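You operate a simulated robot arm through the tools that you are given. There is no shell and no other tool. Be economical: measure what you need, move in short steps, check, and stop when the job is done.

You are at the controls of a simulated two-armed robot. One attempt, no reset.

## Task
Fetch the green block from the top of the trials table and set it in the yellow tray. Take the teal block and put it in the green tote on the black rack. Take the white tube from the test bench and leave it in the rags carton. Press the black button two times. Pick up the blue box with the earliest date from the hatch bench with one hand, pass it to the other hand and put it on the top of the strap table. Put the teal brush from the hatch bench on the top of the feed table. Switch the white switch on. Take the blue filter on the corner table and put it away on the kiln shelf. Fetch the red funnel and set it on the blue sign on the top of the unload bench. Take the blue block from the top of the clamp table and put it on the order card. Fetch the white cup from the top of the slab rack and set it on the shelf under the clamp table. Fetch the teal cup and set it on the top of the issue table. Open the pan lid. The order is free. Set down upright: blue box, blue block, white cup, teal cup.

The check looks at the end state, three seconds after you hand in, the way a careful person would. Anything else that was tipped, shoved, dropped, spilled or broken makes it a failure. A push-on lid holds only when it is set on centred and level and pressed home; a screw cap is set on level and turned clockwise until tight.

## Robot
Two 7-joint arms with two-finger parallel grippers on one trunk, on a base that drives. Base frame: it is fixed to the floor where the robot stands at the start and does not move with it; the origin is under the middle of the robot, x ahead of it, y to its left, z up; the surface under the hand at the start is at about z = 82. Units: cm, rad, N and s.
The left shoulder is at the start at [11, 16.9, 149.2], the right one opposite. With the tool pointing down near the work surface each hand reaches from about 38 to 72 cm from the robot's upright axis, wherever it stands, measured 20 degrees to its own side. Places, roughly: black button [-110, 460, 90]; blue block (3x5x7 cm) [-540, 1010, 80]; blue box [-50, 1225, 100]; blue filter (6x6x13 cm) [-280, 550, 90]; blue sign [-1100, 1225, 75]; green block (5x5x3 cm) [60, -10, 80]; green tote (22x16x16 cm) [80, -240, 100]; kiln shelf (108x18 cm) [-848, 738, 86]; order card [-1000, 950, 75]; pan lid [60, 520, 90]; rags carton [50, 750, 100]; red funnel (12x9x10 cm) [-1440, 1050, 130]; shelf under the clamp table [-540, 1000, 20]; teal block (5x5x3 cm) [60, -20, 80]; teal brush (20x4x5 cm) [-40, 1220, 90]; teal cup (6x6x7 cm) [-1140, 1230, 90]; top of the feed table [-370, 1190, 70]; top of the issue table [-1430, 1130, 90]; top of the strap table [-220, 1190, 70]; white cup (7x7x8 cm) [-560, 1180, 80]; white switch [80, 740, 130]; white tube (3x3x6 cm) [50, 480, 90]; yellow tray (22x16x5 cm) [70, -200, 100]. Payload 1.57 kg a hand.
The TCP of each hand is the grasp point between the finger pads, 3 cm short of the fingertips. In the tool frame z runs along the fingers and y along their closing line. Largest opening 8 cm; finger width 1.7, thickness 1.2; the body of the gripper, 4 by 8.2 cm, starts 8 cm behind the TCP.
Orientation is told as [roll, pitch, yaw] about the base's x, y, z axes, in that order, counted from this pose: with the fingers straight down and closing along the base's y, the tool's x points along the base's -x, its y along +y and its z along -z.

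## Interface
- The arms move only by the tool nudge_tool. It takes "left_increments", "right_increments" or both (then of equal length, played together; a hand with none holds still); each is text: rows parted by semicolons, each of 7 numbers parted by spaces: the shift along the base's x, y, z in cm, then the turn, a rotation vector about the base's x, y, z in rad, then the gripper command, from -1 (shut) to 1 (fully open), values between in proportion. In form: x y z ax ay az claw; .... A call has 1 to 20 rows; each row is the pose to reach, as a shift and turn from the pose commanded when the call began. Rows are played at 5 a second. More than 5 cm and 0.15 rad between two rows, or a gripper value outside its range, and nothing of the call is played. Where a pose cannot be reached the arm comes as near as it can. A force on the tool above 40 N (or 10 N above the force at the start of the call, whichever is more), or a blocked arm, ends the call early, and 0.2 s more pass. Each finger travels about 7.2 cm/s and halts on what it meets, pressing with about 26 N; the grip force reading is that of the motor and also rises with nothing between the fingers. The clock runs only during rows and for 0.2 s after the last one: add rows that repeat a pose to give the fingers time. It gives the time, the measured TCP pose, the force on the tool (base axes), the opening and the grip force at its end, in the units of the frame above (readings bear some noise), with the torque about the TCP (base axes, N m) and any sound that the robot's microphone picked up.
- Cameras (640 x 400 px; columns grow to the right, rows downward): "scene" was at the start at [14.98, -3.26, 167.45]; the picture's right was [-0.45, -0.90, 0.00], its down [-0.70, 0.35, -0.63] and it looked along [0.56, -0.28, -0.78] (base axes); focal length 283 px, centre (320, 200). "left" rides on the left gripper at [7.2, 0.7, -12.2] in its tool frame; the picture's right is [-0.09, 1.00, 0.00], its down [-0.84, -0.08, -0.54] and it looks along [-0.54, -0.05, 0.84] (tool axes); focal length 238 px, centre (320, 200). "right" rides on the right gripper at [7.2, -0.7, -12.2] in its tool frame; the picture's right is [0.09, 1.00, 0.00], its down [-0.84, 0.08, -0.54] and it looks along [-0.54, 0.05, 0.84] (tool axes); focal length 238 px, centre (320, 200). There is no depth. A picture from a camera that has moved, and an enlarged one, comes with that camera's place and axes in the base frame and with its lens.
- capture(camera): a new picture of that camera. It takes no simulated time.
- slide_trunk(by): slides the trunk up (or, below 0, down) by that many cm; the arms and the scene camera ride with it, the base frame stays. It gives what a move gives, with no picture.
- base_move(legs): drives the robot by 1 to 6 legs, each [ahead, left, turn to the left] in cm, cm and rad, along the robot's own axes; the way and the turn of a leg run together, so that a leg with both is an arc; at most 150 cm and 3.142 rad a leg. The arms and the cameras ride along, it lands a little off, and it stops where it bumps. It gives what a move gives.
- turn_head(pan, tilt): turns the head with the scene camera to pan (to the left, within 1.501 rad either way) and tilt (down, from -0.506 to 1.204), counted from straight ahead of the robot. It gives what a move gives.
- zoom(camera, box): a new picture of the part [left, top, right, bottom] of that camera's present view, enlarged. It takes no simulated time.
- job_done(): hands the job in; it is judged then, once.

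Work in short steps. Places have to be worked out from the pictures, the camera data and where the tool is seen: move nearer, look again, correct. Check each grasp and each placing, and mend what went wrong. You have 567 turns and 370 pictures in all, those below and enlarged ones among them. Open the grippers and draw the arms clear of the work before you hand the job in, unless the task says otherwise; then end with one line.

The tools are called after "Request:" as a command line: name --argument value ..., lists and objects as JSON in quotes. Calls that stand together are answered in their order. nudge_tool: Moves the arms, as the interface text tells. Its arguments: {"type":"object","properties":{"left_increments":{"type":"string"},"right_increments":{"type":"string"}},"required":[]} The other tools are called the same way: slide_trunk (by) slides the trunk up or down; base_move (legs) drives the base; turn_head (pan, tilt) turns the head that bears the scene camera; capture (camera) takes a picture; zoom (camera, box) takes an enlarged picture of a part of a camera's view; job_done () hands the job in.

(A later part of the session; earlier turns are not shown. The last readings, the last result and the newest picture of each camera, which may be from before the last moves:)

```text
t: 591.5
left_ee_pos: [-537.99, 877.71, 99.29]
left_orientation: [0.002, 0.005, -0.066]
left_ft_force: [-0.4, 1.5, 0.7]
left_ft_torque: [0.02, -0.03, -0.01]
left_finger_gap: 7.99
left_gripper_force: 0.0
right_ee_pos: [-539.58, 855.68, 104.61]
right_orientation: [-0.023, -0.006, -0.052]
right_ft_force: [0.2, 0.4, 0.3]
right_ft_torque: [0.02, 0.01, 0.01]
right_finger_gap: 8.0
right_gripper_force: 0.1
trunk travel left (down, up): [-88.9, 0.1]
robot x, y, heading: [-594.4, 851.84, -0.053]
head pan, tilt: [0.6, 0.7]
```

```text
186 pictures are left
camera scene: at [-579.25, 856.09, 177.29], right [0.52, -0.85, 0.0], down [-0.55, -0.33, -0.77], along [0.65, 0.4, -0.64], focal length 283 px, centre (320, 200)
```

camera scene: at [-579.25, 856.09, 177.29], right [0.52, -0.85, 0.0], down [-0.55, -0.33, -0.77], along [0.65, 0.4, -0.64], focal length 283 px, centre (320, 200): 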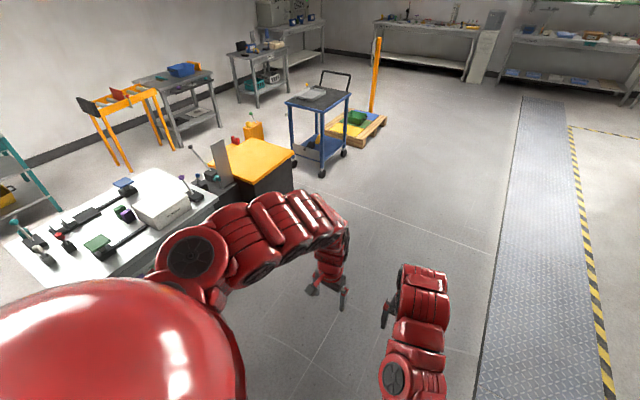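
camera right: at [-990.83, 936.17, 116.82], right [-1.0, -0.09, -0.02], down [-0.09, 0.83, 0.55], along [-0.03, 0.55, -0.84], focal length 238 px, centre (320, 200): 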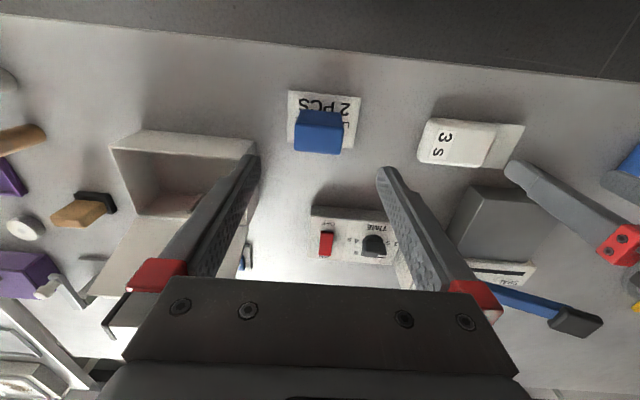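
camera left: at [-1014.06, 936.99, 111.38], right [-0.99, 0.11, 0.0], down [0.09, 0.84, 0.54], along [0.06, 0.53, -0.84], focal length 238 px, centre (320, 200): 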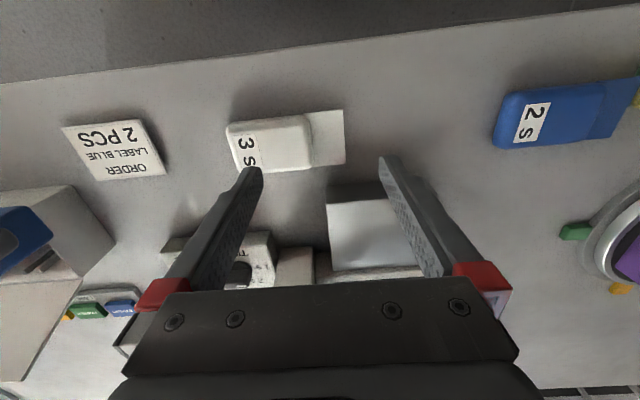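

Request:
base_move --legs '[[85, 0, 0], [0, 0, 1.62]]'

Request:
turn_head --pan -0.3 --tilt 0.8

Request:
capture --camera "scene"

```text
t: 600.0
left_ee_pos: [-540.68, 902.02, 99.17]
left_orientation: [0.003, 0.004, 1.584]
left_ft_force: [0.2, -0.8, 1.0]
left_ft_torque: [0.0, 0.01, -0.01]
left_finger_gap: 8.0
left_gripper_force: 0.1
right_ee_pos: [-518.54, 902.04, 104.51]
right_orientation: [-0.025, -0.007, 1.597]
right_ft_force: [-1.2, 0.7, -0.1]
right_ft_torque: [0.0, 0.01, 0.03]
right_finger_gap: 7.99
right_gripper_force: 0.1
trunk travel left (down, up): [-88.9, 0.1]
robot x, y, heading: [-510.87, 847.33, 1.593]
head pan, tilt: [0.6, 0.7]
```

```text
t: 601.2
left_ee_pos: [-540.54, 901.94, 99.28]
left_orientation: [0.003, 0.006, 1.584]
left_ft_force: [0.1, 0.4, 0.3]
left_ft_torque: [0.02, 0.0, -0.03]
left_finger_gap: 8.02
left_gripper_force: 0.1
right_ee_pos: [-518.62, 901.97, 104.5]
right_orientation: [-0.024, -0.007, 1.595]
right_ft_force: [0.1, 0.1, 0.0]
right_ft_torque: [0.01, 0.04, -0.02]
right_finger_gap: 8.0
right_gripper_force: 0.0
trunk travel left (down, up): [-88.9, 0.1]
robot x, y, heading: [-510.99, 847.46, 1.587]
head pan, tilt: [-0.3, 0.799]
```

```text
185 pictures are left
camera scene: at [-508.49, 863.33, 176.46], right [0.96, -0.27, 0.0], down [-0.2, -0.69, -0.7], along [0.19, 0.67, -0.72], focal length 283 px, centre (320, 200)
```

scene: 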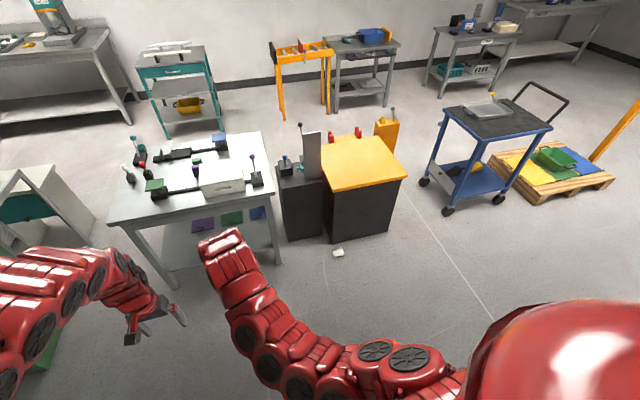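

Request:
zoom --camera "scene" --box '[300, 230, 380, 280]'

```text
8.00 times, centred on (340, 255) of scene
camera zoom: at [-508.49, 863.33, 176.46], right [0.96, -0.27, 0.0], down [-0.2, -0.69, -0.7], along [0.19, 0.67, -0.72], focal length 2260 px, centre (160, -240)
```

zoom: 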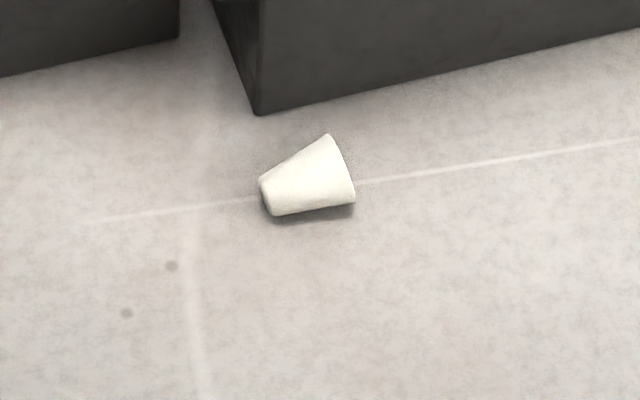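

The cup lies on its side, whole, at about x -468 (base) to -461 (rim), y 970, rim toward +x. Plan: grip it with the left hand closing along y, lift, yaw so the rim points forward, then pitch the hand up so the cup is upright. I spread the right hand outward, yaw the left hand, and position the base.

Request:
nudge_tool --left_increments "1 0 0 0 0 -0.14 1; 2 0 0 0 0 -0.28 1; 3 0 0 0 0 -0.42 1; 4 0 0 0 0 -0.56 1; 5 0 0 0 0 -0.7 1; 6 0 0 0 0 -0.84 1; 7 0 0 0 0 -0.98 1; 8 0 0 0 0 -1.12 1; 8 0 0 0 0 -1.26 1; 8 0 0 0 0 -1.4 1; 8 0 0 0 0 -1.54 1" --right_increments "4 0 0 0 0 0 1; 8 0 0 0 0 0 1; 12 0 0 0 0 0 1; 16 0 0 0 0 0 1; 20 -1 0 0 0 0 1; 24 -2 0 0 0 0 1; 27 -4 0 0 0 0 1; 27 -4 0 0 0 0 1; 27 -4 0 0 0 0 1; 27 -4 0 0 0 0 1; 27 -4 0 0 0 0 1"

Request:
base_move --legs '[[0, -49, -0.02], [55, 0, 0]]'

Request:
turn_head --pan 0 --tilt 0.95

Request:
capture --camera "scene"

```text
t: 603.6
left_ee_pos: [-532.78, 903.7, 99.26]
left_orientation: [-0.003, 0.005, 0.038]
left_ft_force: [1.0, 0.3, -0.9]
left_ft_torque: [-0.01, 0.02, 0.02]
left_finger_gap: 8.01
left_gripper_force: 0.0
left hand out of reach, approached as far as the arm can: row 2, 3, 4, 5, 6, 7, 8, 9, 10, 11
right_ee_pos: [-491.55, 898.07, 104.72]
right_orientation: [-0.025, -0.007, 1.596]
right_ft_force: [0.7, 0.6, -0.3]
right_ft_torque: [-0.02, -0.04, 0.0]
right_finger_gap: 8.01
right_gripper_force: 0.0
trunk travel left (down, up): [-88.9, 0.1]
robot x, y, heading: [-510.83, 847.5, 1.597]
head pan, tilt: [-0.3, 0.799]
```

```text
t: 609.3
left_ee_pos: [-482.45, 960.03, 99.4]
left_orientation: [0.0, 0.006, 0.02]
left_ft_force: [0.4, -0.8, -0.5]
left_ft_torque: [0.03, 0.02, -0.04]
left_finger_gap: 8.02
left_gripper_force: 0.1
right_ee_pos: [-441.26, 953.36, 104.72]
right_orientation: [-0.025, -0.008, 1.572]
right_ft_force: [0.1, -0.4, -0.8]
right_ft_torque: [-0.01, 0.0, 0.0]
right_finger_gap: 8.0
right_gripper_force: 0.0
trunk travel left (down, up): [-88.9, 0.1]
robot x, y, heading: [-461.67, 902.97, 1.566]
head pan, tilt: [-0.3, 0.799]
```

```text
t: 610.1
left_ee_pos: [-482.43, 960.12, 99.34]
left_orientation: [-0.002, 0.005, 0.018]
left_ft_force: [-0.2, -0.2, -0.1]
left_ft_torque: [0.03, 0.02, -0.06]
left_finger_gap: 7.99
left_gripper_force: 0.1
right_ee_pos: [-441.37, 953.5, 104.65]
right_orientation: [-0.025, -0.006, 1.57]
right_ft_force: [-0.3, 0.3, 0.5]
right_ft_torque: [0.0, -0.01, 0.01]
right_finger_gap: 7.97
right_gripper_force: 0.0
trunk travel left (down, up): [-88.9, 0.1]
robot x, y, heading: [-461.56, 903.19, 1.568]
head pan, tilt: [0.0, 0.949]
```

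```text
183 pictures are left
camera scene: at [-461.45, 918.82, 175.31], right [1.0, 0.0, 0.0], down [0.0, -0.81, -0.58], along [0.0, 0.58, -0.81], focal length 283 px, centre (320, 200)
```

scene: 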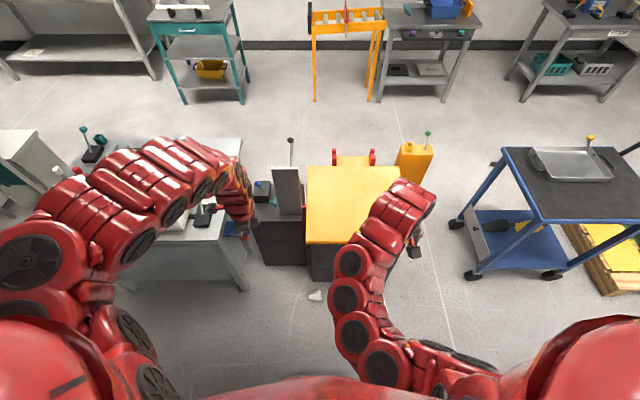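

I lower the trunk by 80 cm and check the cup with the left camera.

Request:
slide_trunk --by -40

Request:
slide_trunk --by -38

Request:
capture --camera "left"

Request:
capture --camera "scene"

```text
t: 613.9
left_ee_pos: [-482.48, 960.09, 59.36]
left_orientation: [-0.002, 0.006, 0.017]
left_ft_force: [-0.2, 0.8, -1.3]
left_ft_torque: [0.02, -0.02, 0.02]
left_finger_gap: 8.02
left_gripper_force: 0.1
right_ee_pos: [-441.21, 953.44, 64.77]
right_orientation: [-0.023, -0.008, 1.571]
right_ft_force: [0.1, 0.2, 0.9]
right_ft_torque: [0.02, -0.01, -0.01]
right_finger_gap: 8.02
right_gripper_force: 0.1
trunk travel left (down, up): [-48.9, 40.1]
robot x, y, heading: [-461.94, 903.47, 1.573]
head pan, tilt: [0.0, 0.949]
```

```text
t: 617.6
left_ee_pos: [-482.52, 960.07, 21.28]
left_orientation: [-0.002, 0.005, 0.018]
left_ft_force: [0.4, 0.1, -0.2]
left_ft_torque: [0.02, -0.06, 0.0]
left_finger_gap: 7.99
left_gripper_force: 0.1
right_ee_pos: [-441.27, 953.5, 26.79]
right_orientation: [-0.028, -0.008, 1.571]
right_ft_force: [0.3, -0.1, -0.2]
right_ft_torque: [0.0, -0.01, 0.0]
right_finger_gap: 7.98
right_gripper_force: 0.1
trunk travel left (down, up): [-10.9, 78.1]
robot x, y, heading: [-461.67, 903.25, 1.572]
head pan, tilt: [0.0, 0.949]
```

```text
182 pictures are left
camera left: at [-489.59, 960.66, 33.39], right [0.07, 1.0, 0.0], down [0.84, -0.06, 0.54], along [0.54, -0.04, -0.84], focal length 238 px, centre (320, 200)
```

left: 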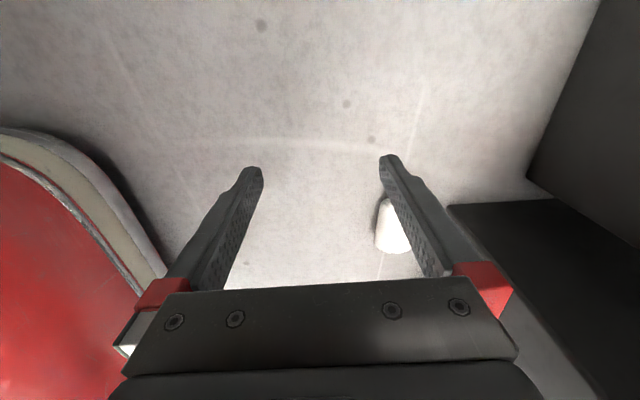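

```text
181 pictures are left
camera scene: at [-461.45, 918.75, 97.31], right [1.0, 0.0, 0.0], down [0.0, -0.81, -0.58], along [0.0, 0.58, -0.81], focal length 283 px, centre (320, 200)
```

scene: 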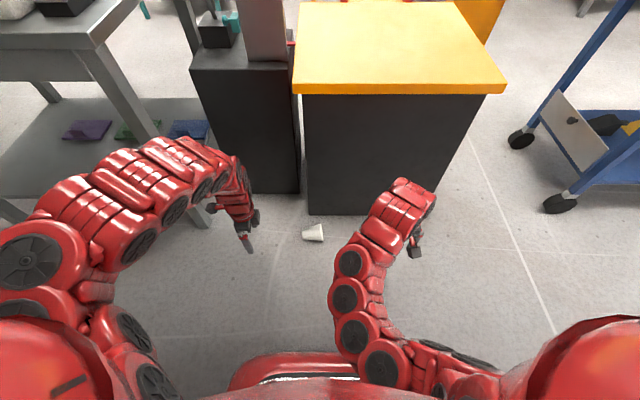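

Cup centre (-464.4, 971.4). I drive 6 cm closer, lower the trunk 9 more, and bring the left hand over the cup.

Request:
base_move --legs '[[6, 0, 0]]'

Request:
slide_trunk --by -9

Request:
nudge_tool --left_increments "4 1 1 0 0 -0.02 1; 8 2 1 0 0 -0.02 1; 12 3 1 0 0 -0.02 1; 16 4 1 0 0 -0.02 1; 18 5.3 1 0 0 -0.02 1; 18 5.3 1 0 0 -0.02 1"

Request:
capture --camera "left"

```text
t: 618.6
left_ee_pos: [-482.3, 966.08, 21.26]
left_orientation: [-0.003, 0.006, 0.018]
left_ft_force: [-0.2, 0.0, 0.9]
left_ft_torque: [-0.01, 0.03, -0.01]
left_finger_gap: 7.99
left_gripper_force: 0.0
right_ee_pos: [-441.17, 959.32, 26.68]
right_orientation: [-0.027, -0.008, 1.568]
right_ft_force: [-0.7, 0.3, 0.0]
right_ft_torque: [-0.02, 0.0, -0.01]
right_finger_gap: 7.97
right_gripper_force: 0.1
trunk travel left (down, up): [-10.9, 78.1]
robot x, y, heading: [-461.54, 909.48, 1.569]
head pan, tilt: [0.0, 0.949]
```

```text
t: 619.8
left_ee_pos: [-482.4, 965.86, 12.22]
left_orientation: [-0.002, 0.005, 0.016]
left_ft_force: [-0.2, 0.8, 0.1]
left_ft_torque: [-0.03, -0.04, 0.01]
left_finger_gap: 8.01
left_gripper_force: 0.0
right_ee_pos: [-441.22, 959.3, 17.88]
right_orientation: [-0.023, -0.009, 1.569]
right_ft_force: [-0.2, 0.9, 0.7]
right_ft_torque: [0.01, 0.01, 0.03]
right_finger_gap: 8.02
right_gripper_force: 0.1
trunk travel left (down, up): [-1.9, 87.1]
robot x, y, heading: [-461.36, 909.51, 1.571]
head pan, tilt: [0.0, 0.949]
```

```text
t: 621.2
left_ee_pos: [-464.43, 971.32, 13.13]
left_orientation: [0.001, 0.006, -0.002]
left_ft_force: [-1.2, 0.5, 0.5]
left_ft_torque: [0.02, 0.0, 0.0]
left_finger_gap: 7.98
left_gripper_force: 0.1
right_ee_pos: [-441.2, 959.34, 17.67]
right_orientation: [-0.025, -0.008, 1.568]
right_ft_force: [-0.6, -0.1, 0.2]
right_ft_torque: [-0.05, 0.05, 0.03]
right_finger_gap: 7.99
right_gripper_force: 0.0
trunk travel left (down, up): [-1.9, 87.1]
robot x, y, heading: [-461.89, 909.32, 1.57]
head pan, tilt: [0.0, 0.949]
```

```text
180 pictures are left
camera left: at [-471.57, 972.11, 25.36], right [0.09, 1.0, 0.0], down [0.84, -0.08, 0.54], along [0.54, -0.05, -0.84], focal length 238 px, centre (320, 200)
```

left: 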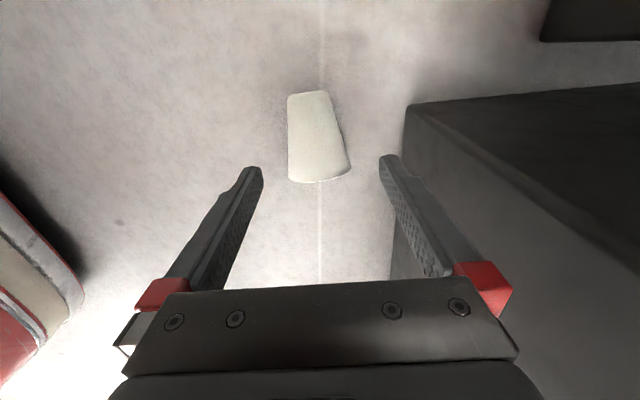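

Aligned. I descend to the floor and grip the cup.

Request:
nudge_tool --left_increments "0.3 -0.4 -3 0 0 0.05 1; 0.3 -0.4 -6 0 0 0.05 1; 0.3 -0.4 -8.2 0 0 0.05 1; 0.3 -0.4 -9.2 0 0 0.05 1; 0.3 -0.4 -9.2 0 0 0.05 0; 0.3 -0.4 -9.2 0 0 0.05 -1; 0.3 -0.4 -9.2 0 0 0.05 -1; 0.3 -0.4 -9.2 0 0 0.05 -1"

Request:
capture --camera "left"

```text
t: 623.0
left_ee_pos: [-464.08, 970.76, 4.02]
left_orientation: [-0.001, 0.005, 0.048]
left_ft_force: [0.2, 0.3, 1.3]
left_ft_torque: [0.03, -0.05, 0.01]
left_finger_gap: 5.18
left_gripper_force: 25.9
right_ee_pos: [-441.09, 959.31, 17.7]
right_orientation: [-0.025, -0.009, 1.569]
right_ft_force: [-0.3, -0.2, 1.0]
right_ft_torque: [-0.01, 0.03, 0.01]
right_finger_gap: 7.99
right_gripper_force: 0.1
trunk travel left (down, up): [-1.9, 87.1]
robot x, y, heading: [-461.53, 908.9, 1.569]
head pan, tilt: [0.0, 0.949]
```

```text
179 pictures are left
camera left: at [-471.24, 971.24, 16.17], right [0.04, 1.0, 0.0], down [0.84, -0.04, 0.54], along [0.54, -0.03, -0.84], focal length 238 px, centre (320, 200)
```

left: 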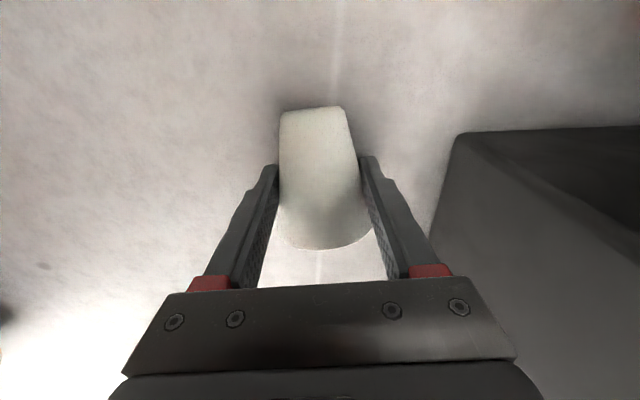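

Gripped mid-cup. I lift, back the base away from the machine, then yaw the hand so the rim points forward (+y).

Request:
nudge_tool --left_increments "0 -1 4 0 0 0 -1; 0 -3 8 0 0 0 -1; 0 -5 12 0 0 0 -1; 0 -5 15 0 0 0 -1"

Request:
base_move --legs '[[-38, 0, 0]]'

Request:
nudge_tool --left_increments "0 1 0 0 0 0.14 -1; 0 2 0 0 0 0.28 -1; 0 3 0 0 0 0.42 -1; -1 4 0 0 0 0.56 -1; -2 5 0 0 0 0.7 -1; -3 6 0 0 0 0.84 -1; -4 7 0 0 0 0.98 -1; -5 8 0 0 0 1.12 -1; -6 8 0 0 0 1.26 -1; -7 8 0 0 0 1.4 -1; -8 8 0 0 0 1.52 -1"

Request:
capture --camera "left"

```text
t: 624.0
left_ee_pos: [-463.73, 967.83, 17.71]
left_orientation: [-0.002, 0.008, 0.05]
left_ft_force: [0.9, 0.0, -0.3]
left_ft_torque: [-0.05, -0.01, 0.0]
left_finger_gap: 5.1
left_gripper_force: 26.4
left hand out of reach, approached as far as the arm can: row 3, 4
right_ee_pos: [-441.13, 959.4, 17.77]
right_orientation: [-0.023, -0.009, 1.57]
right_ft_force: [-0.2, -0.8, -1.1]
right_ft_torque: [0.02, 0.0, 0.0]
right_finger_gap: 8.01
right_gripper_force: 0.1
trunk travel left (down, up): [-1.9, 87.1]
robot x, y, heading: [-461.54, 909.15, 1.57]
head pan, tilt: [0.0, 0.949]
```

```text
t: 626.4
left_ee_pos: [-463.57, 930.21, 17.75]
left_orientation: [-0.002, 0.005, 0.046]
left_ft_force: [-0.3, 1.1, -0.7]
left_ft_torque: [0.01, -0.02, 0.0]
left_finger_gap: 5.08
left_gripper_force: 25.7
right_ee_pos: [-441.21, 921.6, 17.75]
right_orientation: [-0.025, -0.009, 1.568]
right_ft_force: [-0.2, 0.6, 0.1]
right_ft_torque: [0.03, 0.02, -0.02]
right_finger_gap: 7.99
right_gripper_force: 0.1
trunk travel left (down, up): [-1.9, 87.1]
robot x, y, heading: [-461.57, 871.47, 1.567]
head pan, tilt: [0.0, 0.949]
```

```text
t: 628.8
left_ee_pos: [-471.65, 938.18, 17.51]
left_orientation: [-0.003, 0.007, 1.569]
left_ft_force: [0.5, 0.0, -0.3]
left_ft_torque: [-0.01, 0.02, 0.0]
left_finger_gap: 5.08
left_gripper_force: 26.0
right_ee_pos: [-441.21, 921.62, 17.73]
right_orientation: [-0.024, -0.01, 1.567]
right_ft_force: [0.8, -0.2, -0.6]
right_ft_torque: [0.03, 0.01, -0.04]
right_finger_gap: 7.99
right_gripper_force: 0.0
trunk travel left (down, up): [-1.9, 87.1]
robot x, y, heading: [-461.47, 871.71, 1.569]
head pan, tilt: [0.0, 0.949]
```

```text
178 pictures are left
camera left: at [-472.41, 931.14, 29.68], right [-1.0, 0.09, 0.0], down [0.08, 0.84, 0.54], along [0.05, 0.53, -0.84], focal length 238 px, centre (320, 200)
```

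left: 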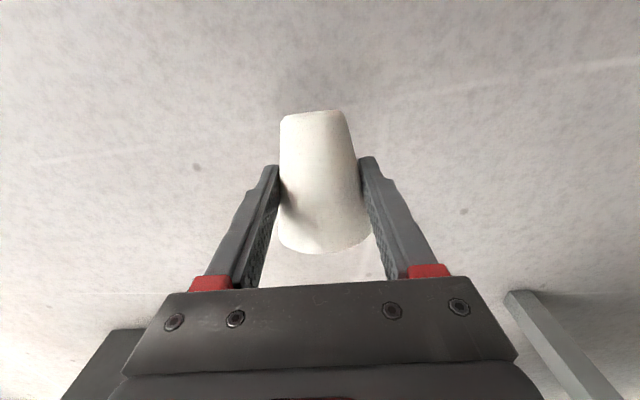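

Holding steady (5.08). Now I pitch the hand forward so the cup comes upright, extending as I go.

Request:
nudge_tool --left_increments "0 2 1 0.14 0 0 -1; 0 4 2 0.28 0 0 -1; 0 6 3 0.42 0 0 -1; 0 8 4 0.56 0 0 -1; 0 10 5 0.7 0 0 -1; 0 12 6 0.84 0 0 -1; 0 14 7 0.98 0 0 -1; 0 16 8 1.12 0 0 -1; 0 18 9 1.26 0 0 -1; 0 20 10 1.4 0 0 -1; 0 22 11 1.54 0 0 -1; 0 22 11 1.57 0 0 -1"

Request:
capture --camera "scene"

Request:
capture --camera "left"

```text
t: 631.4
left_ee_pos: [-471.7, 960.25, 28.66]
left_orientation: [0.762, -1.562, 0.805]
left_ft_force: [0.9, 0.0, -0.1]
left_ft_torque: [0.01, 0.03, 0.02]
left_finger_gap: 5.12
left_gripper_force: 25.6
left hand out of reach, approached as far as the arm can: row 3, 4, 6, 11
right_ee_pos: [-441.25, 921.72, 17.79]
right_orientation: [-0.023, -0.01, 1.568]
right_ft_force: [0.4, 1.0, 0.1]
right_ft_torque: [0.0, -0.03, 0.0]
right_finger_gap: 7.99
right_gripper_force: 0.1
trunk travel left (down, up): [-1.9, 87.1]
robot x, y, heading: [-461.62, 871.31, 1.567]
head pan, tilt: [0.0, 0.949]
```

```text
177 pictures are left
camera scene: at [-461.55, 886.99, 88.31], right [1.0, 0.0, 0.0], down [0.0, -0.81, -0.58], along [0.0, 0.58, -0.81], focal length 283 px, centre (320, 200)
```

scene: 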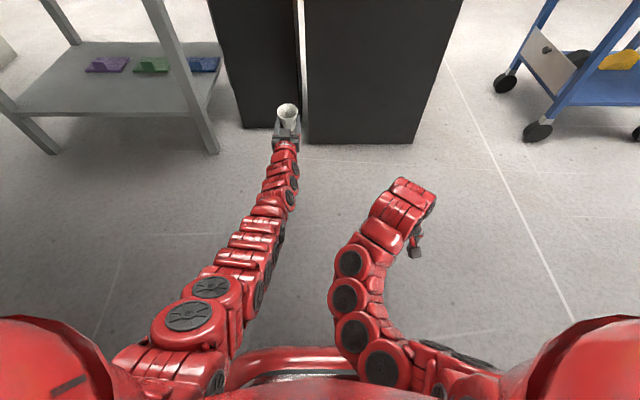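

```text
176 pictures are left
camera left: at [-472.43, 948.08, 21.44], right [-1.0, 0.0, 0.1], down [0.08, -0.54, 0.84], along [0.05, 0.84, 0.53], focal length 238 px, centre (320, 200)
```

left: 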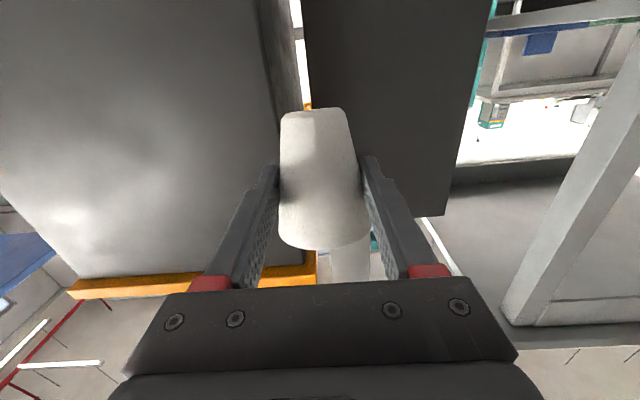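

The cup is upright in the hand. The shelf's south edge is at y about 973, z about 21. I move the robot 69 cm left in front of the free strip of the shelf and look.

Request:
base_move --legs '[[0, 69, 0]]'

Request:
capture --camera "scene"

Request:
capture --camera "left"

```text
t: 635.2
left_ee_pos: [-539.5, 960.6, 28.53]
left_orientation: [0.593, -1.564, 0.974]
left_ft_force: [0.3, 0.7, 1.4]
left_ft_torque: [-0.01, 0.0, -0.03]
left_finger_gap: 5.12
left_gripper_force: 25.9
right_ee_pos: [-509.42, 921.83, 17.8]
right_orientation: [-0.024, -0.008, 1.566]
right_ft_force: [0.4, 0.9, -0.1]
right_ft_torque: [0.0, 0.01, -0.01]
right_finger_gap: 8.0
right_gripper_force: 0.1
trunk travel left (down, up): [-1.9, 87.1]
robot x, y, heading: [-529.86, 872.03, 1.56]
head pan, tilt: [0.0, 0.949]
```

```text
175 pictures are left
camera scene: at [-529.73, 887.34, 88.31], right [1.0, -0.01, 0.0], down [-0.01, -0.81, -0.58], along [0.0, 0.58, -0.81], focal length 283 px, centre (320, 200)
```

scene: 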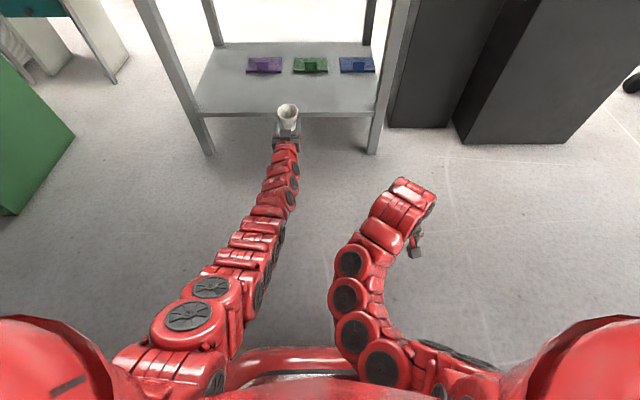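

```text
174 pictures are left
camera left: at [-540.36, 948.44, 21.39], right [-1.0, 0.01, 0.1], down [0.08, -0.54, 0.84], along [0.06, 0.84, 0.53], focal length 238 px, centre (320, 200)
```

left: 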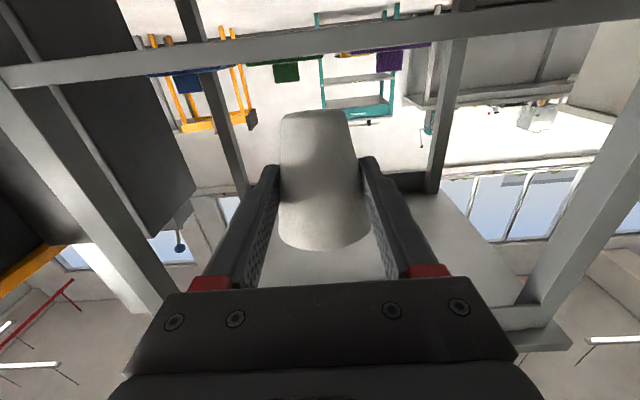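

Shelf top is about z 22.2, edge y about 974; cup base is at 24.5. I drive 20 cm ahead so the cup is 6–7 cm inside the edge, keeping the wrist camera outside.

Request:
base_move --legs '[[20, 0, 0]]'

Request:
capture --camera "left"

Request:
capture --camera "scene"

```text
t: 636.8
left_ee_pos: [-539.5, 980.79, 28.64]
left_orientation: [0.586, -1.563, 0.981]
left_ft_force: [0.3, -1.1, 0.1]
left_ft_torque: [0.01, 0.01, 0.0]
left_finger_gap: 5.1
left_gripper_force: 26.4
right_ee_pos: [-509.18, 942.22, 17.77]
right_orientation: [-0.024, -0.008, 1.565]
right_ft_force: [0.3, 0.6, -0.4]
right_ft_torque: [-0.02, 0.03, -0.03]
right_finger_gap: 7.99
right_gripper_force: 0.1
trunk travel left (down, up): [-1.9, 87.1]
robot x, y, heading: [-529.51, 892.32, 1.566]
head pan, tilt: [0.0, 0.949]
```

```text
173 pictures are left
camera left: at [-540.22, 968.68, 21.39], right [-1.0, 0.01, 0.1], down [0.08, -0.54, 0.84], along [0.06, 0.84, 0.53], focal length 238 px, centre (320, 200)
```

left: 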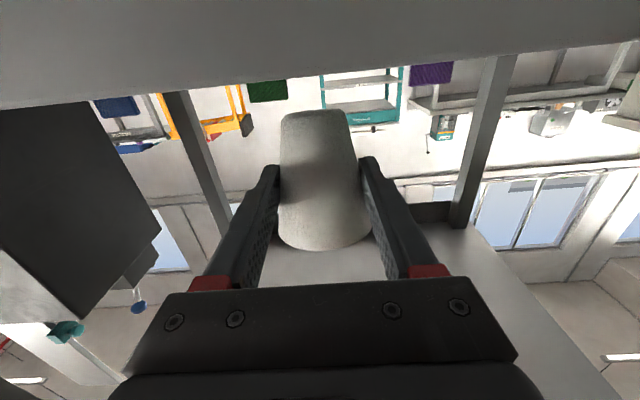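

```text
172 pictures are left
camera scene: at [-529.6, 907.58, 88.31], right [1.0, -0.01, 0.0], down [-0.01, -0.81, -0.58], along [0.0, 0.58, -0.81], focal length 283 px, centre (320, 200)
```

scene: 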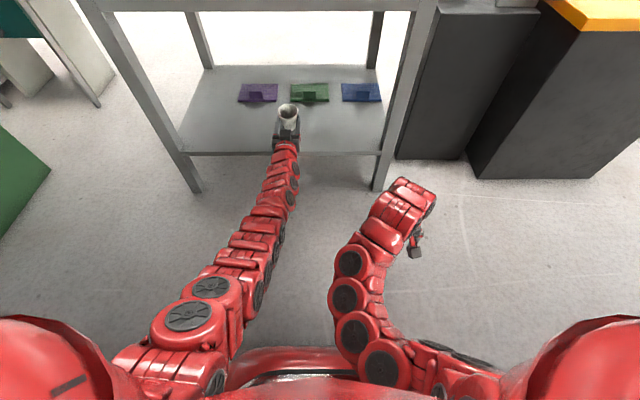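

Clear. I lower the cup in small steps until it touches the shelf.

Request:
nudge_tool --left_increments "0 0 -0.5 0 0 0 -1; 0 0 -1 0 0 0 -1; 0 0 -1.5 0 0 0 -1; 0 0 -1.9 0 0 0 -1; 0 0 -2.3 0 0 0 -1; 0 0 -2.7 0 0 0 -1"

```text
t: 638.2
left_ee_pos: [-539.39, 980.5, 26.26]
left_orientation: [0.867, -1.564, 0.701]
left_ft_force: [-0.3, -0.1, 3.2]
left_ft_torque: [0.02, 0.02, 0.02]
left_finger_gap: 5.12
left_gripper_force: 25.7
left hand out of reach, approached as far as the arm can: row 6
right_ee_pos: [-509.34, 942.1, 17.75]
right_orientation: [-0.024, -0.008, 1.565]
right_ft_force: [0.2, 0.6, 0.2]
right_ft_torque: [0.03, -0.04, -0.03]
right_finger_gap: 8.02
right_gripper_force: 0.2
trunk travel left (down, up): [-1.9, 87.1]
robot x, y, heading: [-529.68, 892.19, 1.565]
head pan, tilt: [0.0, 0.949]
```

Request:
slide_trunk --by -0.4

Request:
capture --camera "left"

```text
t: 638.7
left_ee_pos: [-539.37, 980.41, 25.94]
left_orientation: [1.116, -1.566, 0.452]
left_ft_force: [0.3, 1.6, 11.0]
left_ft_torque: [0.15, -0.03, 0.0]
left_finger_gap: 5.07
left_gripper_force: 25.9
right_ee_pos: [-509.31, 942.21, 17.51]
right_orientation: [-0.025, -0.009, 1.567]
right_ft_force: [-0.8, 0.4, 0.4]
right_ft_torque: [-0.01, -0.01, -0.01]
right_finger_gap: 7.99
right_gripper_force: 0.0
trunk travel left (down, up): [-1.5, 87.5]
robot x, y, heading: [-530.12, 891.95, 1.568]
head pan, tilt: [0.0, 0.949]
```

```text
171 pictures are left
camera left: at [-540.18, 968.31, 18.76], right [-1.0, 0.01, 0.1], down [0.08, -0.54, 0.84], along [0.06, 0.84, 0.54], focal length 238 px, centre (320, 200)
```

left: 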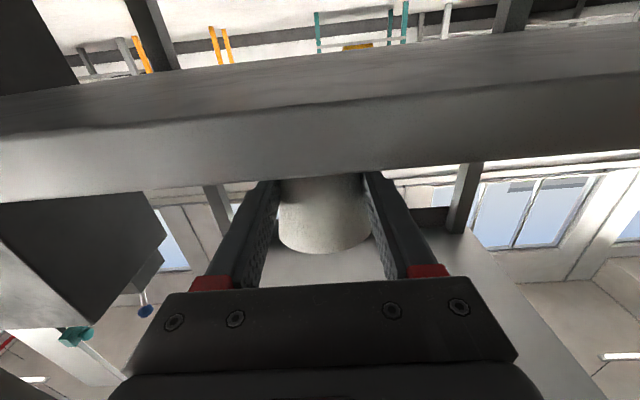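

The cup rests on the shelf (11 N). I open the gripper and back straight out with the base.

Request:
nudge_tool --left_increments "0 0 0 0 0 0 -0.2; 0 0 0 0 0 0 0.4; 0 0 0 0 0 0 1; 0 0 0 0 0 0 1; 0 0 0 0 0 0 1"

Request:
base_move --legs '[[-25, 0, 0]]'

Request:
capture --camera "scene"

Request:
capture --camera "left"

```text
t: 639.9
left_ee_pos: [-539.31, 980.36, 25.78]
left_orientation: [0.578, -1.562, 0.988]
left_ft_force: [0.8, -0.4, -0.5]
left_ft_torque: [-0.03, -0.01, 0.02]
left_finger_gap: 8.01
left_gripper_force: 0.0
right_ee_pos: [-509.29, 942.33, 17.29]
right_orientation: [-0.025, -0.009, 1.566]
right_ft_force: [0.6, 0.5, 0.0]
right_ft_torque: [-0.03, 0.05, 0.03]
right_finger_gap: 8.0
right_gripper_force: 0.1
trunk travel left (down, up): [-1.5, 87.5]
robot x, y, heading: [-529.8, 891.98, 1.564]
head pan, tilt: [0.0, 0.949]
```

```text
t: 641.7
left_ee_pos: [-539.36, 956.06, 25.71]
left_orientation: [0.58, -1.561, 0.984]
left_ft_force: [-0.6, 0.5, 0.8]
left_ft_torque: [0.0, 0.01, -0.03]
left_finger_gap: 8.0
left_gripper_force: 0.1
right_ee_pos: [-509.27, 917.68, 17.31]
right_orientation: [-0.026, -0.009, 1.564]
right_ft_force: [-0.4, -0.4, 0.5]
right_ft_torque: [0.02, -0.02, -0.02]
right_finger_gap: 8.03
right_gripper_force: 0.0
trunk travel left (down, up): [-1.5, 87.5]
robot x, y, heading: [-530.04, 868.46, 1.561]
head pan, tilt: [0.0, 0.949]
```

```text
170 pictures are left
camera scene: at [-529.75, 883.15, 87.91], right [1.0, -0.01, 0.0], down [-0.01, -0.81, -0.58], along [0.01, 0.58, -0.81], focal length 283 px, centre (320, 200)
```

scene: 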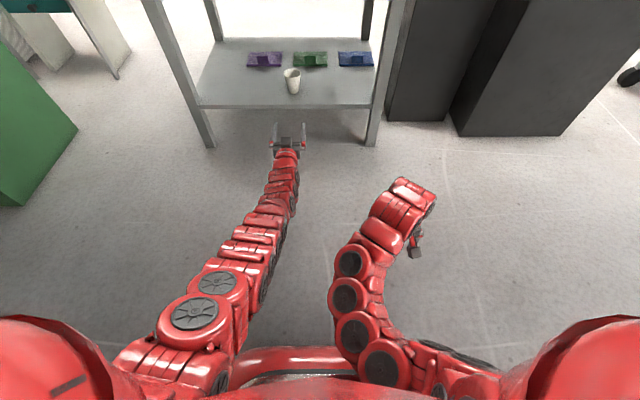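

```text
169 pictures are left
camera left: at [-540.2, 943.83, 18.53], right [-1.0, 0.01, 0.1], down [0.08, -0.54, 0.84], along [0.06, 0.84, 0.53], focal length 238 px, centre (320, 200)
```

left: 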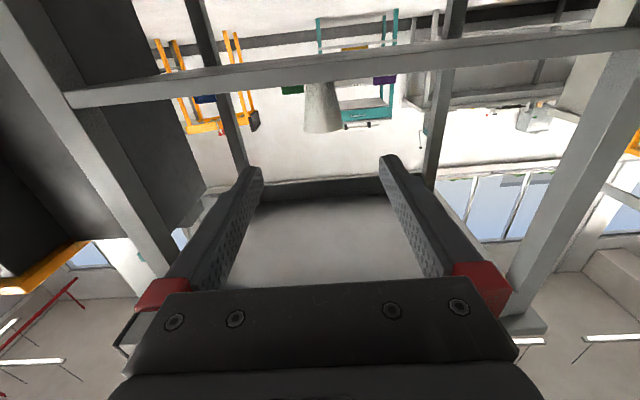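

White cup stands on the shelf. I restore the left hand to vertical, raise the trunk, and then look toward the corner table (filter at about (-280, 550)).

Request:
nudge_tool --left_increments "0 -2 1 -0.14 0 0 1; 0 -4 2 -0.28 0 0 1; 0 -6 3 -0.42 0 0 1; 0 -8 4 -0.56 0 0 1; 0 -10 4 -0.7 0 0 1; 0 -12 4 -0.84 0 0 1; 0 -14 4 -0.98 0 0 1; 0 -16 3 -1.12 0 0 1; 0 -18 2 -1.26 0 0 1; 0 -20 0 -1.4 0 0 1; 0 -21 -2 -1.54 0 0 1; 0 -22 -2 -1.57 0 0 1"

Request:
slide_trunk --by 40

Request:
slide_trunk --by 40

Request:
base_move --legs '[[-15, 0, 0], [0, 0, -1.565]]'

Request:
turn_head --pan -0.5 --tilt 0.3

Request:
capture --camera "scene"

```text
t: 644.3
left_ee_pos: [-540.59, 932.54, 23.73]
left_orientation: [-0.012, 0.003, 1.561]
left_ft_force: [-0.5, -0.6, -0.3]
left_ft_torque: [0.0, 0.01, -0.03]
left_finger_gap: 8.05
left_gripper_force: 0.0
left hand out of reach, approached as far as the arm can: row 1, 3, 4, 5, 6, 7, 8, 9, 10, 11, 12
right_ee_pos: [-509.34, 917.75, 17.31]
right_orientation: [-0.024, -0.008, 1.565]
right_ft_force: [-0.2, 0.2, -0.6]
right_ft_torque: [0.01, 0.03, 0.01]
right_finger_gap: 8.0
right_gripper_force: 0.0
trunk travel left (down, up): [-1.5, 87.5]
robot x, y, heading: [-530.01, 867.58, 1.565]
head pan, tilt: [0.0, 0.949]
```

```text
t: 648.1
left_ee_pos: [-540.55, 932.54, 63.65]
left_orientation: [-0.011, 0.002, 1.561]
left_ft_force: [-0.2, -0.1, -0.3]
left_ft_torque: [0.0, -0.04, -0.02]
left_finger_gap: 8.01
left_gripper_force: 0.0
right_ee_pos: [-509.35, 917.61, 57.41]
right_orientation: [-0.025, -0.006, 1.564]
right_ft_force: [-0.7, 0.6, 0.6]
right_ft_torque: [-0.01, -0.02, -0.01]
right_finger_gap: 8.02
right_gripper_force: 0.2
trunk travel left (down, up): [-41.5, 47.5]
robot x, y, heading: [-529.95, 867.57, 1.563]
head pan, tilt: [0.0, 0.949]
```

```text
t: 652.0
left_ee_pos: [-540.44, 932.55, 103.57]
left_orientation: [-0.014, 0.002, 1.56]
left_ft_force: [0.3, -0.9, 0.6]
left_ft_torque: [-0.04, -0.01, -0.01]
left_finger_gap: 8.0
left_gripper_force: 0.0
right_ee_pos: [-509.43, 917.68, 97.35]
right_orientation: [-0.024, -0.01, 1.564]
right_ft_force: [0.2, -0.4, -0.8]
right_ft_torque: [-0.01, 0.02, -0.01]
right_finger_gap: 7.99
right_gripper_force: 0.0
trunk travel left (down, up): [-81.5, 7.5]
robot x, y, heading: [-529.84, 867.88, 1.564]
head pan, tilt: [0.0, 0.949]
```

```text
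t: 657.1
left_ee_pos: [-465.52, 864.82, 103.62]
left_orientation: [-0.012, 0.002, 0.016]
left_ft_force: [0.1, -0.4, 0.0]
left_ft_torque: [0.0, 0.03, 0.04]
left_finger_gap: 8.0
left_gripper_force: 0.1
right_ee_pos: [-479.6, 833.37, 97.39]
right_orientation: [-0.022, -0.006, 0.019]
right_ft_force: [0.3, -0.2, 0.4]
right_ft_torque: [-0.02, -0.02, 0.0]
right_finger_gap: 8.0
right_gripper_force: 0.1
trunk travel left (down, up): [-81.5, 7.5]
robot x, y, heading: [-530.28, 852.44, 0.021]
head pan, tilt: [0.0, 0.949]
```

```text
t: 658.1
left_ee_pos: [-465.67, 864.85, 103.63]
left_orientation: [-0.012, 0.001, 0.019]
left_ft_force: [-0.4, -0.8, 0.3]
left_ft_torque: [-0.04, -0.02, 0.01]
left_finger_gap: 7.99
left_gripper_force: 0.1
right_ee_pos: [-479.6, 833.31, 97.41]
right_orientation: [-0.025, -0.009, 0.019]
right_ft_force: [-0.1, -0.1, 0.0]
right_ft_torque: [-0.01, -0.02, 0.0]
right_finger_gap: 8.02
right_gripper_force: 0.0
trunk travel left (down, up): [-81.5, 7.5]
robot x, y, heading: [-530.14, 852.56, 0.015]
head pan, tilt: [-0.499, 0.3]
```

```text
168 pictures are left
camera scene: at [-513.72, 848.66, 173.49], right [-0.46, -0.89, 0.0], down [-0.26, 0.14, -0.95], along [0.85, -0.44, -0.3], focal length 283 px, centre (320, 200)
```

scene: 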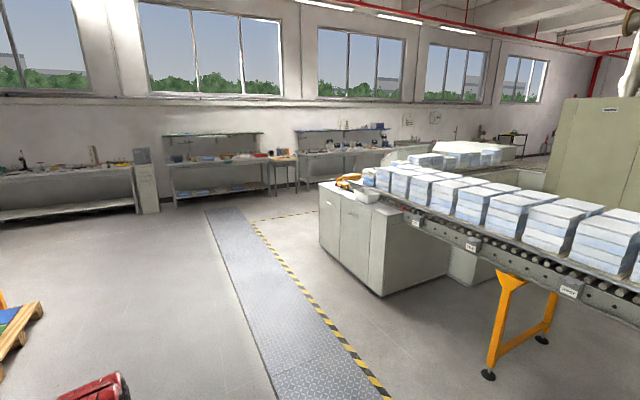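

I drive east toward the white corner cabinet to look for the blue filter.

Request:
base_move --legs '[[130, 0, 0], [110, -40, 0]]'

Request:
turn_head --pan -1.0 --tilt 0.35

Request:
capture --camera "scene"

```text
t: 670.1
left_ee_pos: [-226.9, 827.41, 103.61]
left_orientation: [-0.012, 0.002, 0.008]
left_ft_force: [0.2, 0.3, -0.2]
left_ft_torque: [0.01, 0.01, 0.03]
left_finger_gap: 7.98
left_gripper_force: 0.1
right_ee_pos: [-241.18, 795.86, 97.45]
right_orientation: [-0.025, -0.008, 0.012]
right_ft_force: [0.6, -0.8, 0.3]
right_ft_torque: [0.02, -0.01, 0.01]
right_finger_gap: 8.02
right_gripper_force: 0.0
trunk travel left (down, up): [-81.5, 7.5]
robot x, y, heading: [-291.63, 815.83, 0.012]
head pan, tilt: [-0.499, 0.3]
```

```text
t: 671.1
left_ee_pos: [-226.9, 827.37, 103.64]
left_orientation: [-0.011, 0.0, 0.01]
left_ft_force: [0.3, -0.1, -0.3]
left_ft_torque: [0.02, 0.0, 0.0]
left_finger_gap: 8.02
left_gripper_force: 0.0
right_ee_pos: [-241.16, 795.87, 97.35]
right_orientation: [-0.024, -0.01, 0.011]
right_ft_force: [-0.1, -0.2, 0.2]
right_ft_torque: [-0.05, -0.01, 0.04]
right_finger_gap: 8.0
right_gripper_force: 0.2
trunk travel left (down, up): [-81.5, 7.5]
robot x, y, heading: [-291.59, 815.56, 0.008]
head pan, tilt: [-1.0, 0.351]
```

```text
167 pictures are left
camera scene: at [-278.27, 808.06, 173.03], right [-0.84, -0.55, 0.0], down [-0.19, 0.29, -0.94], along [0.52, -0.78, -0.34], focal length 283 px, centre (320, 200)
```

scene: 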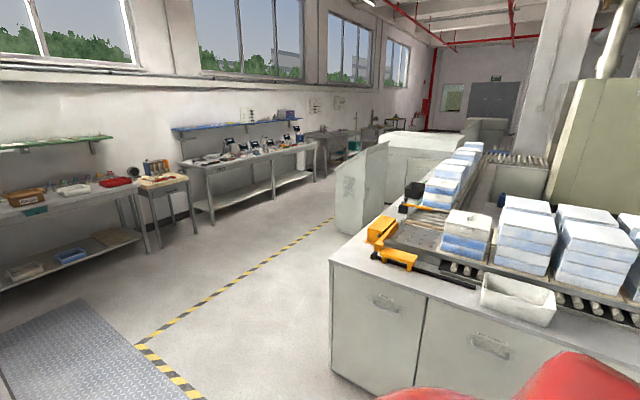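

Request:
zoom --camera "scene" --box '[400, 130, 620, 290]'

Request:
turn_head --pan -1.5 --tilt 0.45

Request:
capture --camera "scene"

```text
2.50 times, centred on (510, 210) of scene
camera zoom: at [-278.27, 808.06, 173.03], right [-0.84, -0.55, 0.0], down [-0.19, 0.29, -0.94], along [0.52, -0.78, -0.34], focal length 706 px, centre (-155, 175)
```

zoom: 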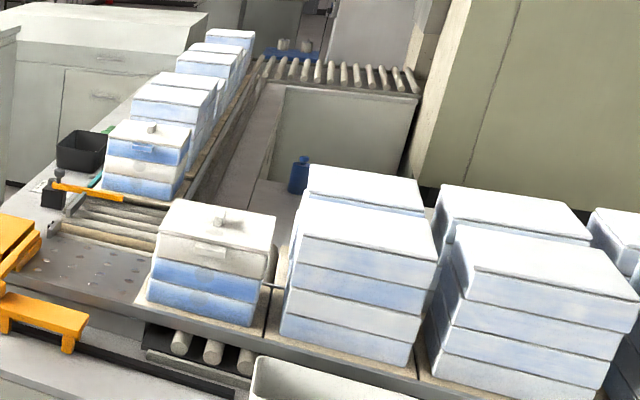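

```text
t: 672.0
left_ee_pos: [-226.87, 827.22, 103.62]
left_orientation: [-0.013, 0.002, 0.009]
left_ft_force: [-0.4, -0.8, 0.0]
left_ft_torque: [-0.02, -0.01, -0.02]
left_finger_gap: 7.99
left_gripper_force: 0.0
right_ee_pos: [-241.13, 795.83, 97.29]
right_orientation: [-0.026, -0.009, 0.012]
right_ft_force: [0.4, -0.1, 0.0]
right_ft_torque: [-0.01, -0.01, 0.01]
right_finger_gap: 7.98
right_gripper_force: 0.0
trunk travel left (down, up): [-81.5, 7.5]
robot x, y, heading: [-292.0, 815.53, 0.008]
head pan, tilt: [-1.499, 0.45]
```

```text
165 pictures are left
camera scene: at [-282.6, 806.67, 172.11], right [-1.0, -0.08, 0.0], down [-0.04, 0.43, -0.9], along [0.07, -0.9, -0.44], focal length 283 px, centre (320, 200)
```

scene: 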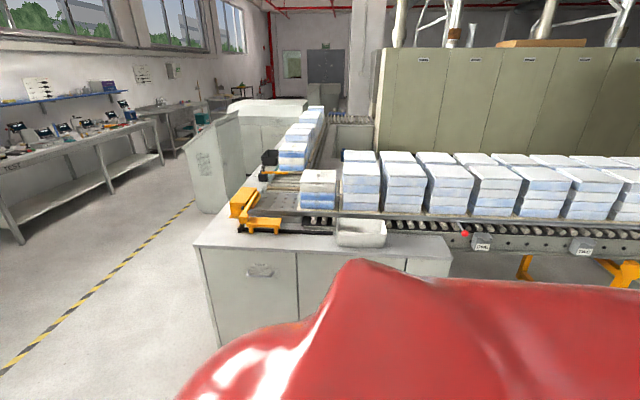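

The blue filter is on the inner side of the corner, behind the box stacks. I face -y near the conveyor further west to see how to reach the inside.

Request:
base_move --legs '[[0, 0, -1.57], [0, -120, 0]]'

Request:
turn_head --pan 0.3 --tilt 0.35

Request:
capture --camera "scene"

```text
t: 682.0
left_ee_pos: [-401.99, 750.19, 103.58]
left_orientation: [-0.012, 0.002, -1.556]
left_ft_force: [0.2, 0.2, 0.0]
left_ft_torque: [-0.02, -0.04, 0.0]
left_finger_gap: 8.0
left_gripper_force: 0.1
right_ee_pos: [-433.51, 764.4, 97.35]
right_orientation: [-0.026, -0.01, -1.554]
right_ft_force: [-0.3, -0.5, 0.3]
right_ft_torque: [-0.01, 0.03, 0.0]
right_finger_gap: 8.0
right_gripper_force: 0.1
trunk travel left (down, up): [-81.5, 7.5]
robot x, y, heading: [-413.91, 814.49, -1.558]
head pan, tilt: [-1.499, 0.45]
```

```text
t: 683.8
left_ee_pos: [-401.96, 750.23, 103.64]
left_orientation: [-0.012, 0.0, -1.556]
left_ft_force: [-0.2, 0.3, -0.4]
left_ft_torque: [0.0, 0.02, 0.0]
left_finger_gap: 7.99
left_gripper_force: 0.1
right_ee_pos: [-433.51, 764.36, 97.35]
right_orientation: [-0.025, -0.009, -1.553]
right_ft_force: [-0.8, -0.4, -0.4]
right_ft_torque: [-0.02, 0.0, 0.0]
right_finger_gap: 8.0
right_gripper_force: 0.0
trunk travel left (down, up): [-81.5, 7.5]
robot x, y, heading: [-414.03, 814.86, -1.555]
head pan, tilt: [0.3, 0.351]
```

```text
164 pictures are left
camera scene: at [-410.86, 798.03, 173.03], right [-0.95, -0.31, 0.0], down [-0.11, 0.33, -0.94], along [0.29, -0.89, -0.34], focal length 283 px, centre (320, 200)
```

scene: 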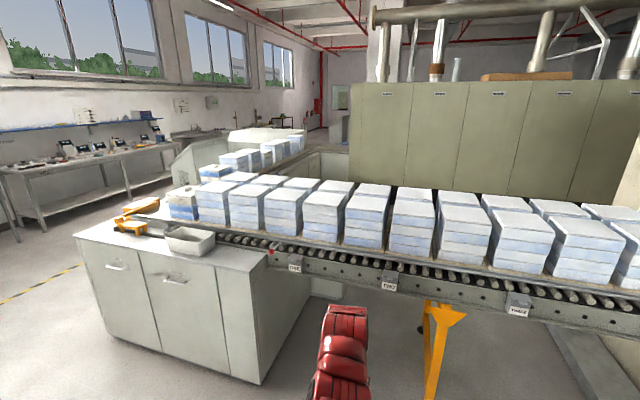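

I go around to the east side of the counter and look across from there.

Request:
base_move --legs '[[0, 140, 0], [0, 140, 0], [0, 0, -1.57], [0, 100, 0], [0, 120, 0]]'

Request:
turn_head --pan 0 --tilt 0.45

Request:
capture --camera "scene"

```text
t: 711.7
left_ee_pos: [-192.36, 584.95, 103.56]
left_orientation: [-0.012, 0.001, -3.119]
left_ft_force: [-0.3, 1.1, 0.0]
left_ft_torque: [0.0, -0.01, 0.0]
left_finger_gap: 7.96
left_gripper_force: 0.1
right_ee_pos: [-178.6, 616.63, 97.41]
right_orientation: [-0.024, -0.008, -3.117]
right_ft_force: [-0.5, -0.1, -0.1]
right_ft_torque: [0.01, 0.05, 0.02]
right_finger_gap: 8.0
right_gripper_force: 0.1
trunk travel left (down, up): [-81.5, 7.5]
robot x, y, heading: [-127.79, 597.54, -3.12]
head pan, tilt: [0.3, 0.351]
```

```text
t: 712.5
left_ee_pos: [-192.5, 585.0, 103.54]
left_orientation: [-0.012, 0.002, -3.12]
left_ft_force: [1.5, -0.1, -0.2]
left_ft_torque: [0.01, -0.03, 0.02]
left_finger_gap: 7.99
left_gripper_force: 0.1
right_ee_pos: [-178.58, 616.76, 97.4]
right_orientation: [-0.026, -0.01, -3.117]
right_ft_force: [-0.3, 0.3, -0.3]
right_ft_torque: [0.0, 0.0, 0.0]
right_finger_gap: 8.0
right_gripper_force: 0.0
trunk travel left (down, up): [-81.5, 7.5]
robot x, y, heading: [-128.17, 597.71, -3.118]
head pan, tilt: [0.0, 0.45]
```

```text
163 pictures are left
camera scene: at [-145.02, 597.34, 172.11], right [-0.03, 1.0, 0.0], down [0.43, 0.01, -0.9], along [-0.9, -0.02, -0.44], focal length 283 px, centre (320, 200)
```

scene: 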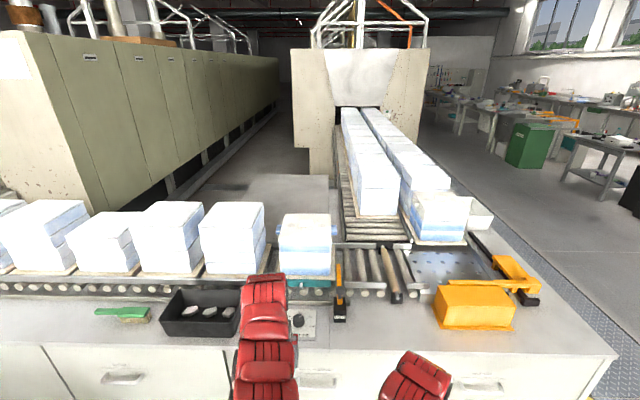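

Now it's clear: behind the corner there is an aisle between the kiln rows, open to the west; the filter must be reached from there. So I do the western tasks first. I drive north and then west along the corridor.

Request:
base_move --legs '[[0, -120, 0], [0, -118, -0.023], [150, 0, 0], [150, 0, 0], [150, 0, 0], [150, 0, 0]]'

Request:
turn_head --pan 0 --tilt 0.4

Request:
capture --camera "scene"

```text
t: 752.5
left_ee_pos: [-799.3, 790.84, 103.54]
left_orientation: [-0.012, 0.002, -3.094]
left_ft_force: [0.1, -0.2, -0.4]
left_ft_torque: [0.01, 0.0, 0.01]
left_finger_gap: 8.01
left_gripper_force: 0.1
right_ee_pos: [-786.24, 822.84, 97.37]
right_orientation: [-0.023, -0.009, -3.093]
right_ft_force: [0.9, 0.3, 0.4]
right_ft_torque: [0.01, -0.04, -0.01]
right_finger_gap: 7.99
right_gripper_force: 0.0
trunk travel left (down, up): [-81.5, 7.5]
robot x, y, heading: [-735.22, 804.77, -3.093]
head pan, tilt: [0.0, 0.45]
```

```text
t: 753.1
left_ee_pos: [-799.38, 790.82, 103.56]
left_orientation: [-0.013, 0.002, -3.095]
left_ft_force: [-0.4, 0.5, 0.0]
left_ft_torque: [-0.02, -0.03, 0.02]
left_finger_gap: 7.97
left_gripper_force: 0.0
right_ee_pos: [-786.17, 822.97, 97.25]
right_orientation: [-0.025, -0.009, -3.092]
right_ft_force: [-0.3, 0.5, 0.3]
right_ft_torque: [0.01, 0.01, -0.03]
right_finger_gap: 8.0
right_gripper_force: 0.2
trunk travel left (down, up): [-81.5, 7.5]
robot x, y, heading: [-735.36, 805.17, -3.093]
head pan, tilt: [0.0, 0.4]
```

```text
162 pictures are left
camera scene: at [-752.3, 804.28, 172.57], right [-0.05, 1.0, 0.0], down [0.39, 0.02, -0.92], along [-0.92, -0.04, -0.39], focal length 283 px, centre (320, 200)
```

scene: 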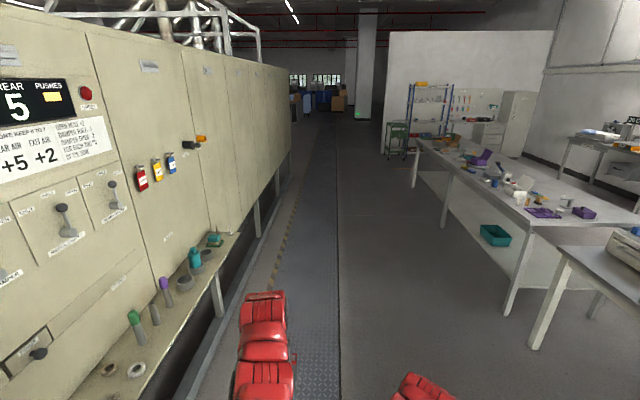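

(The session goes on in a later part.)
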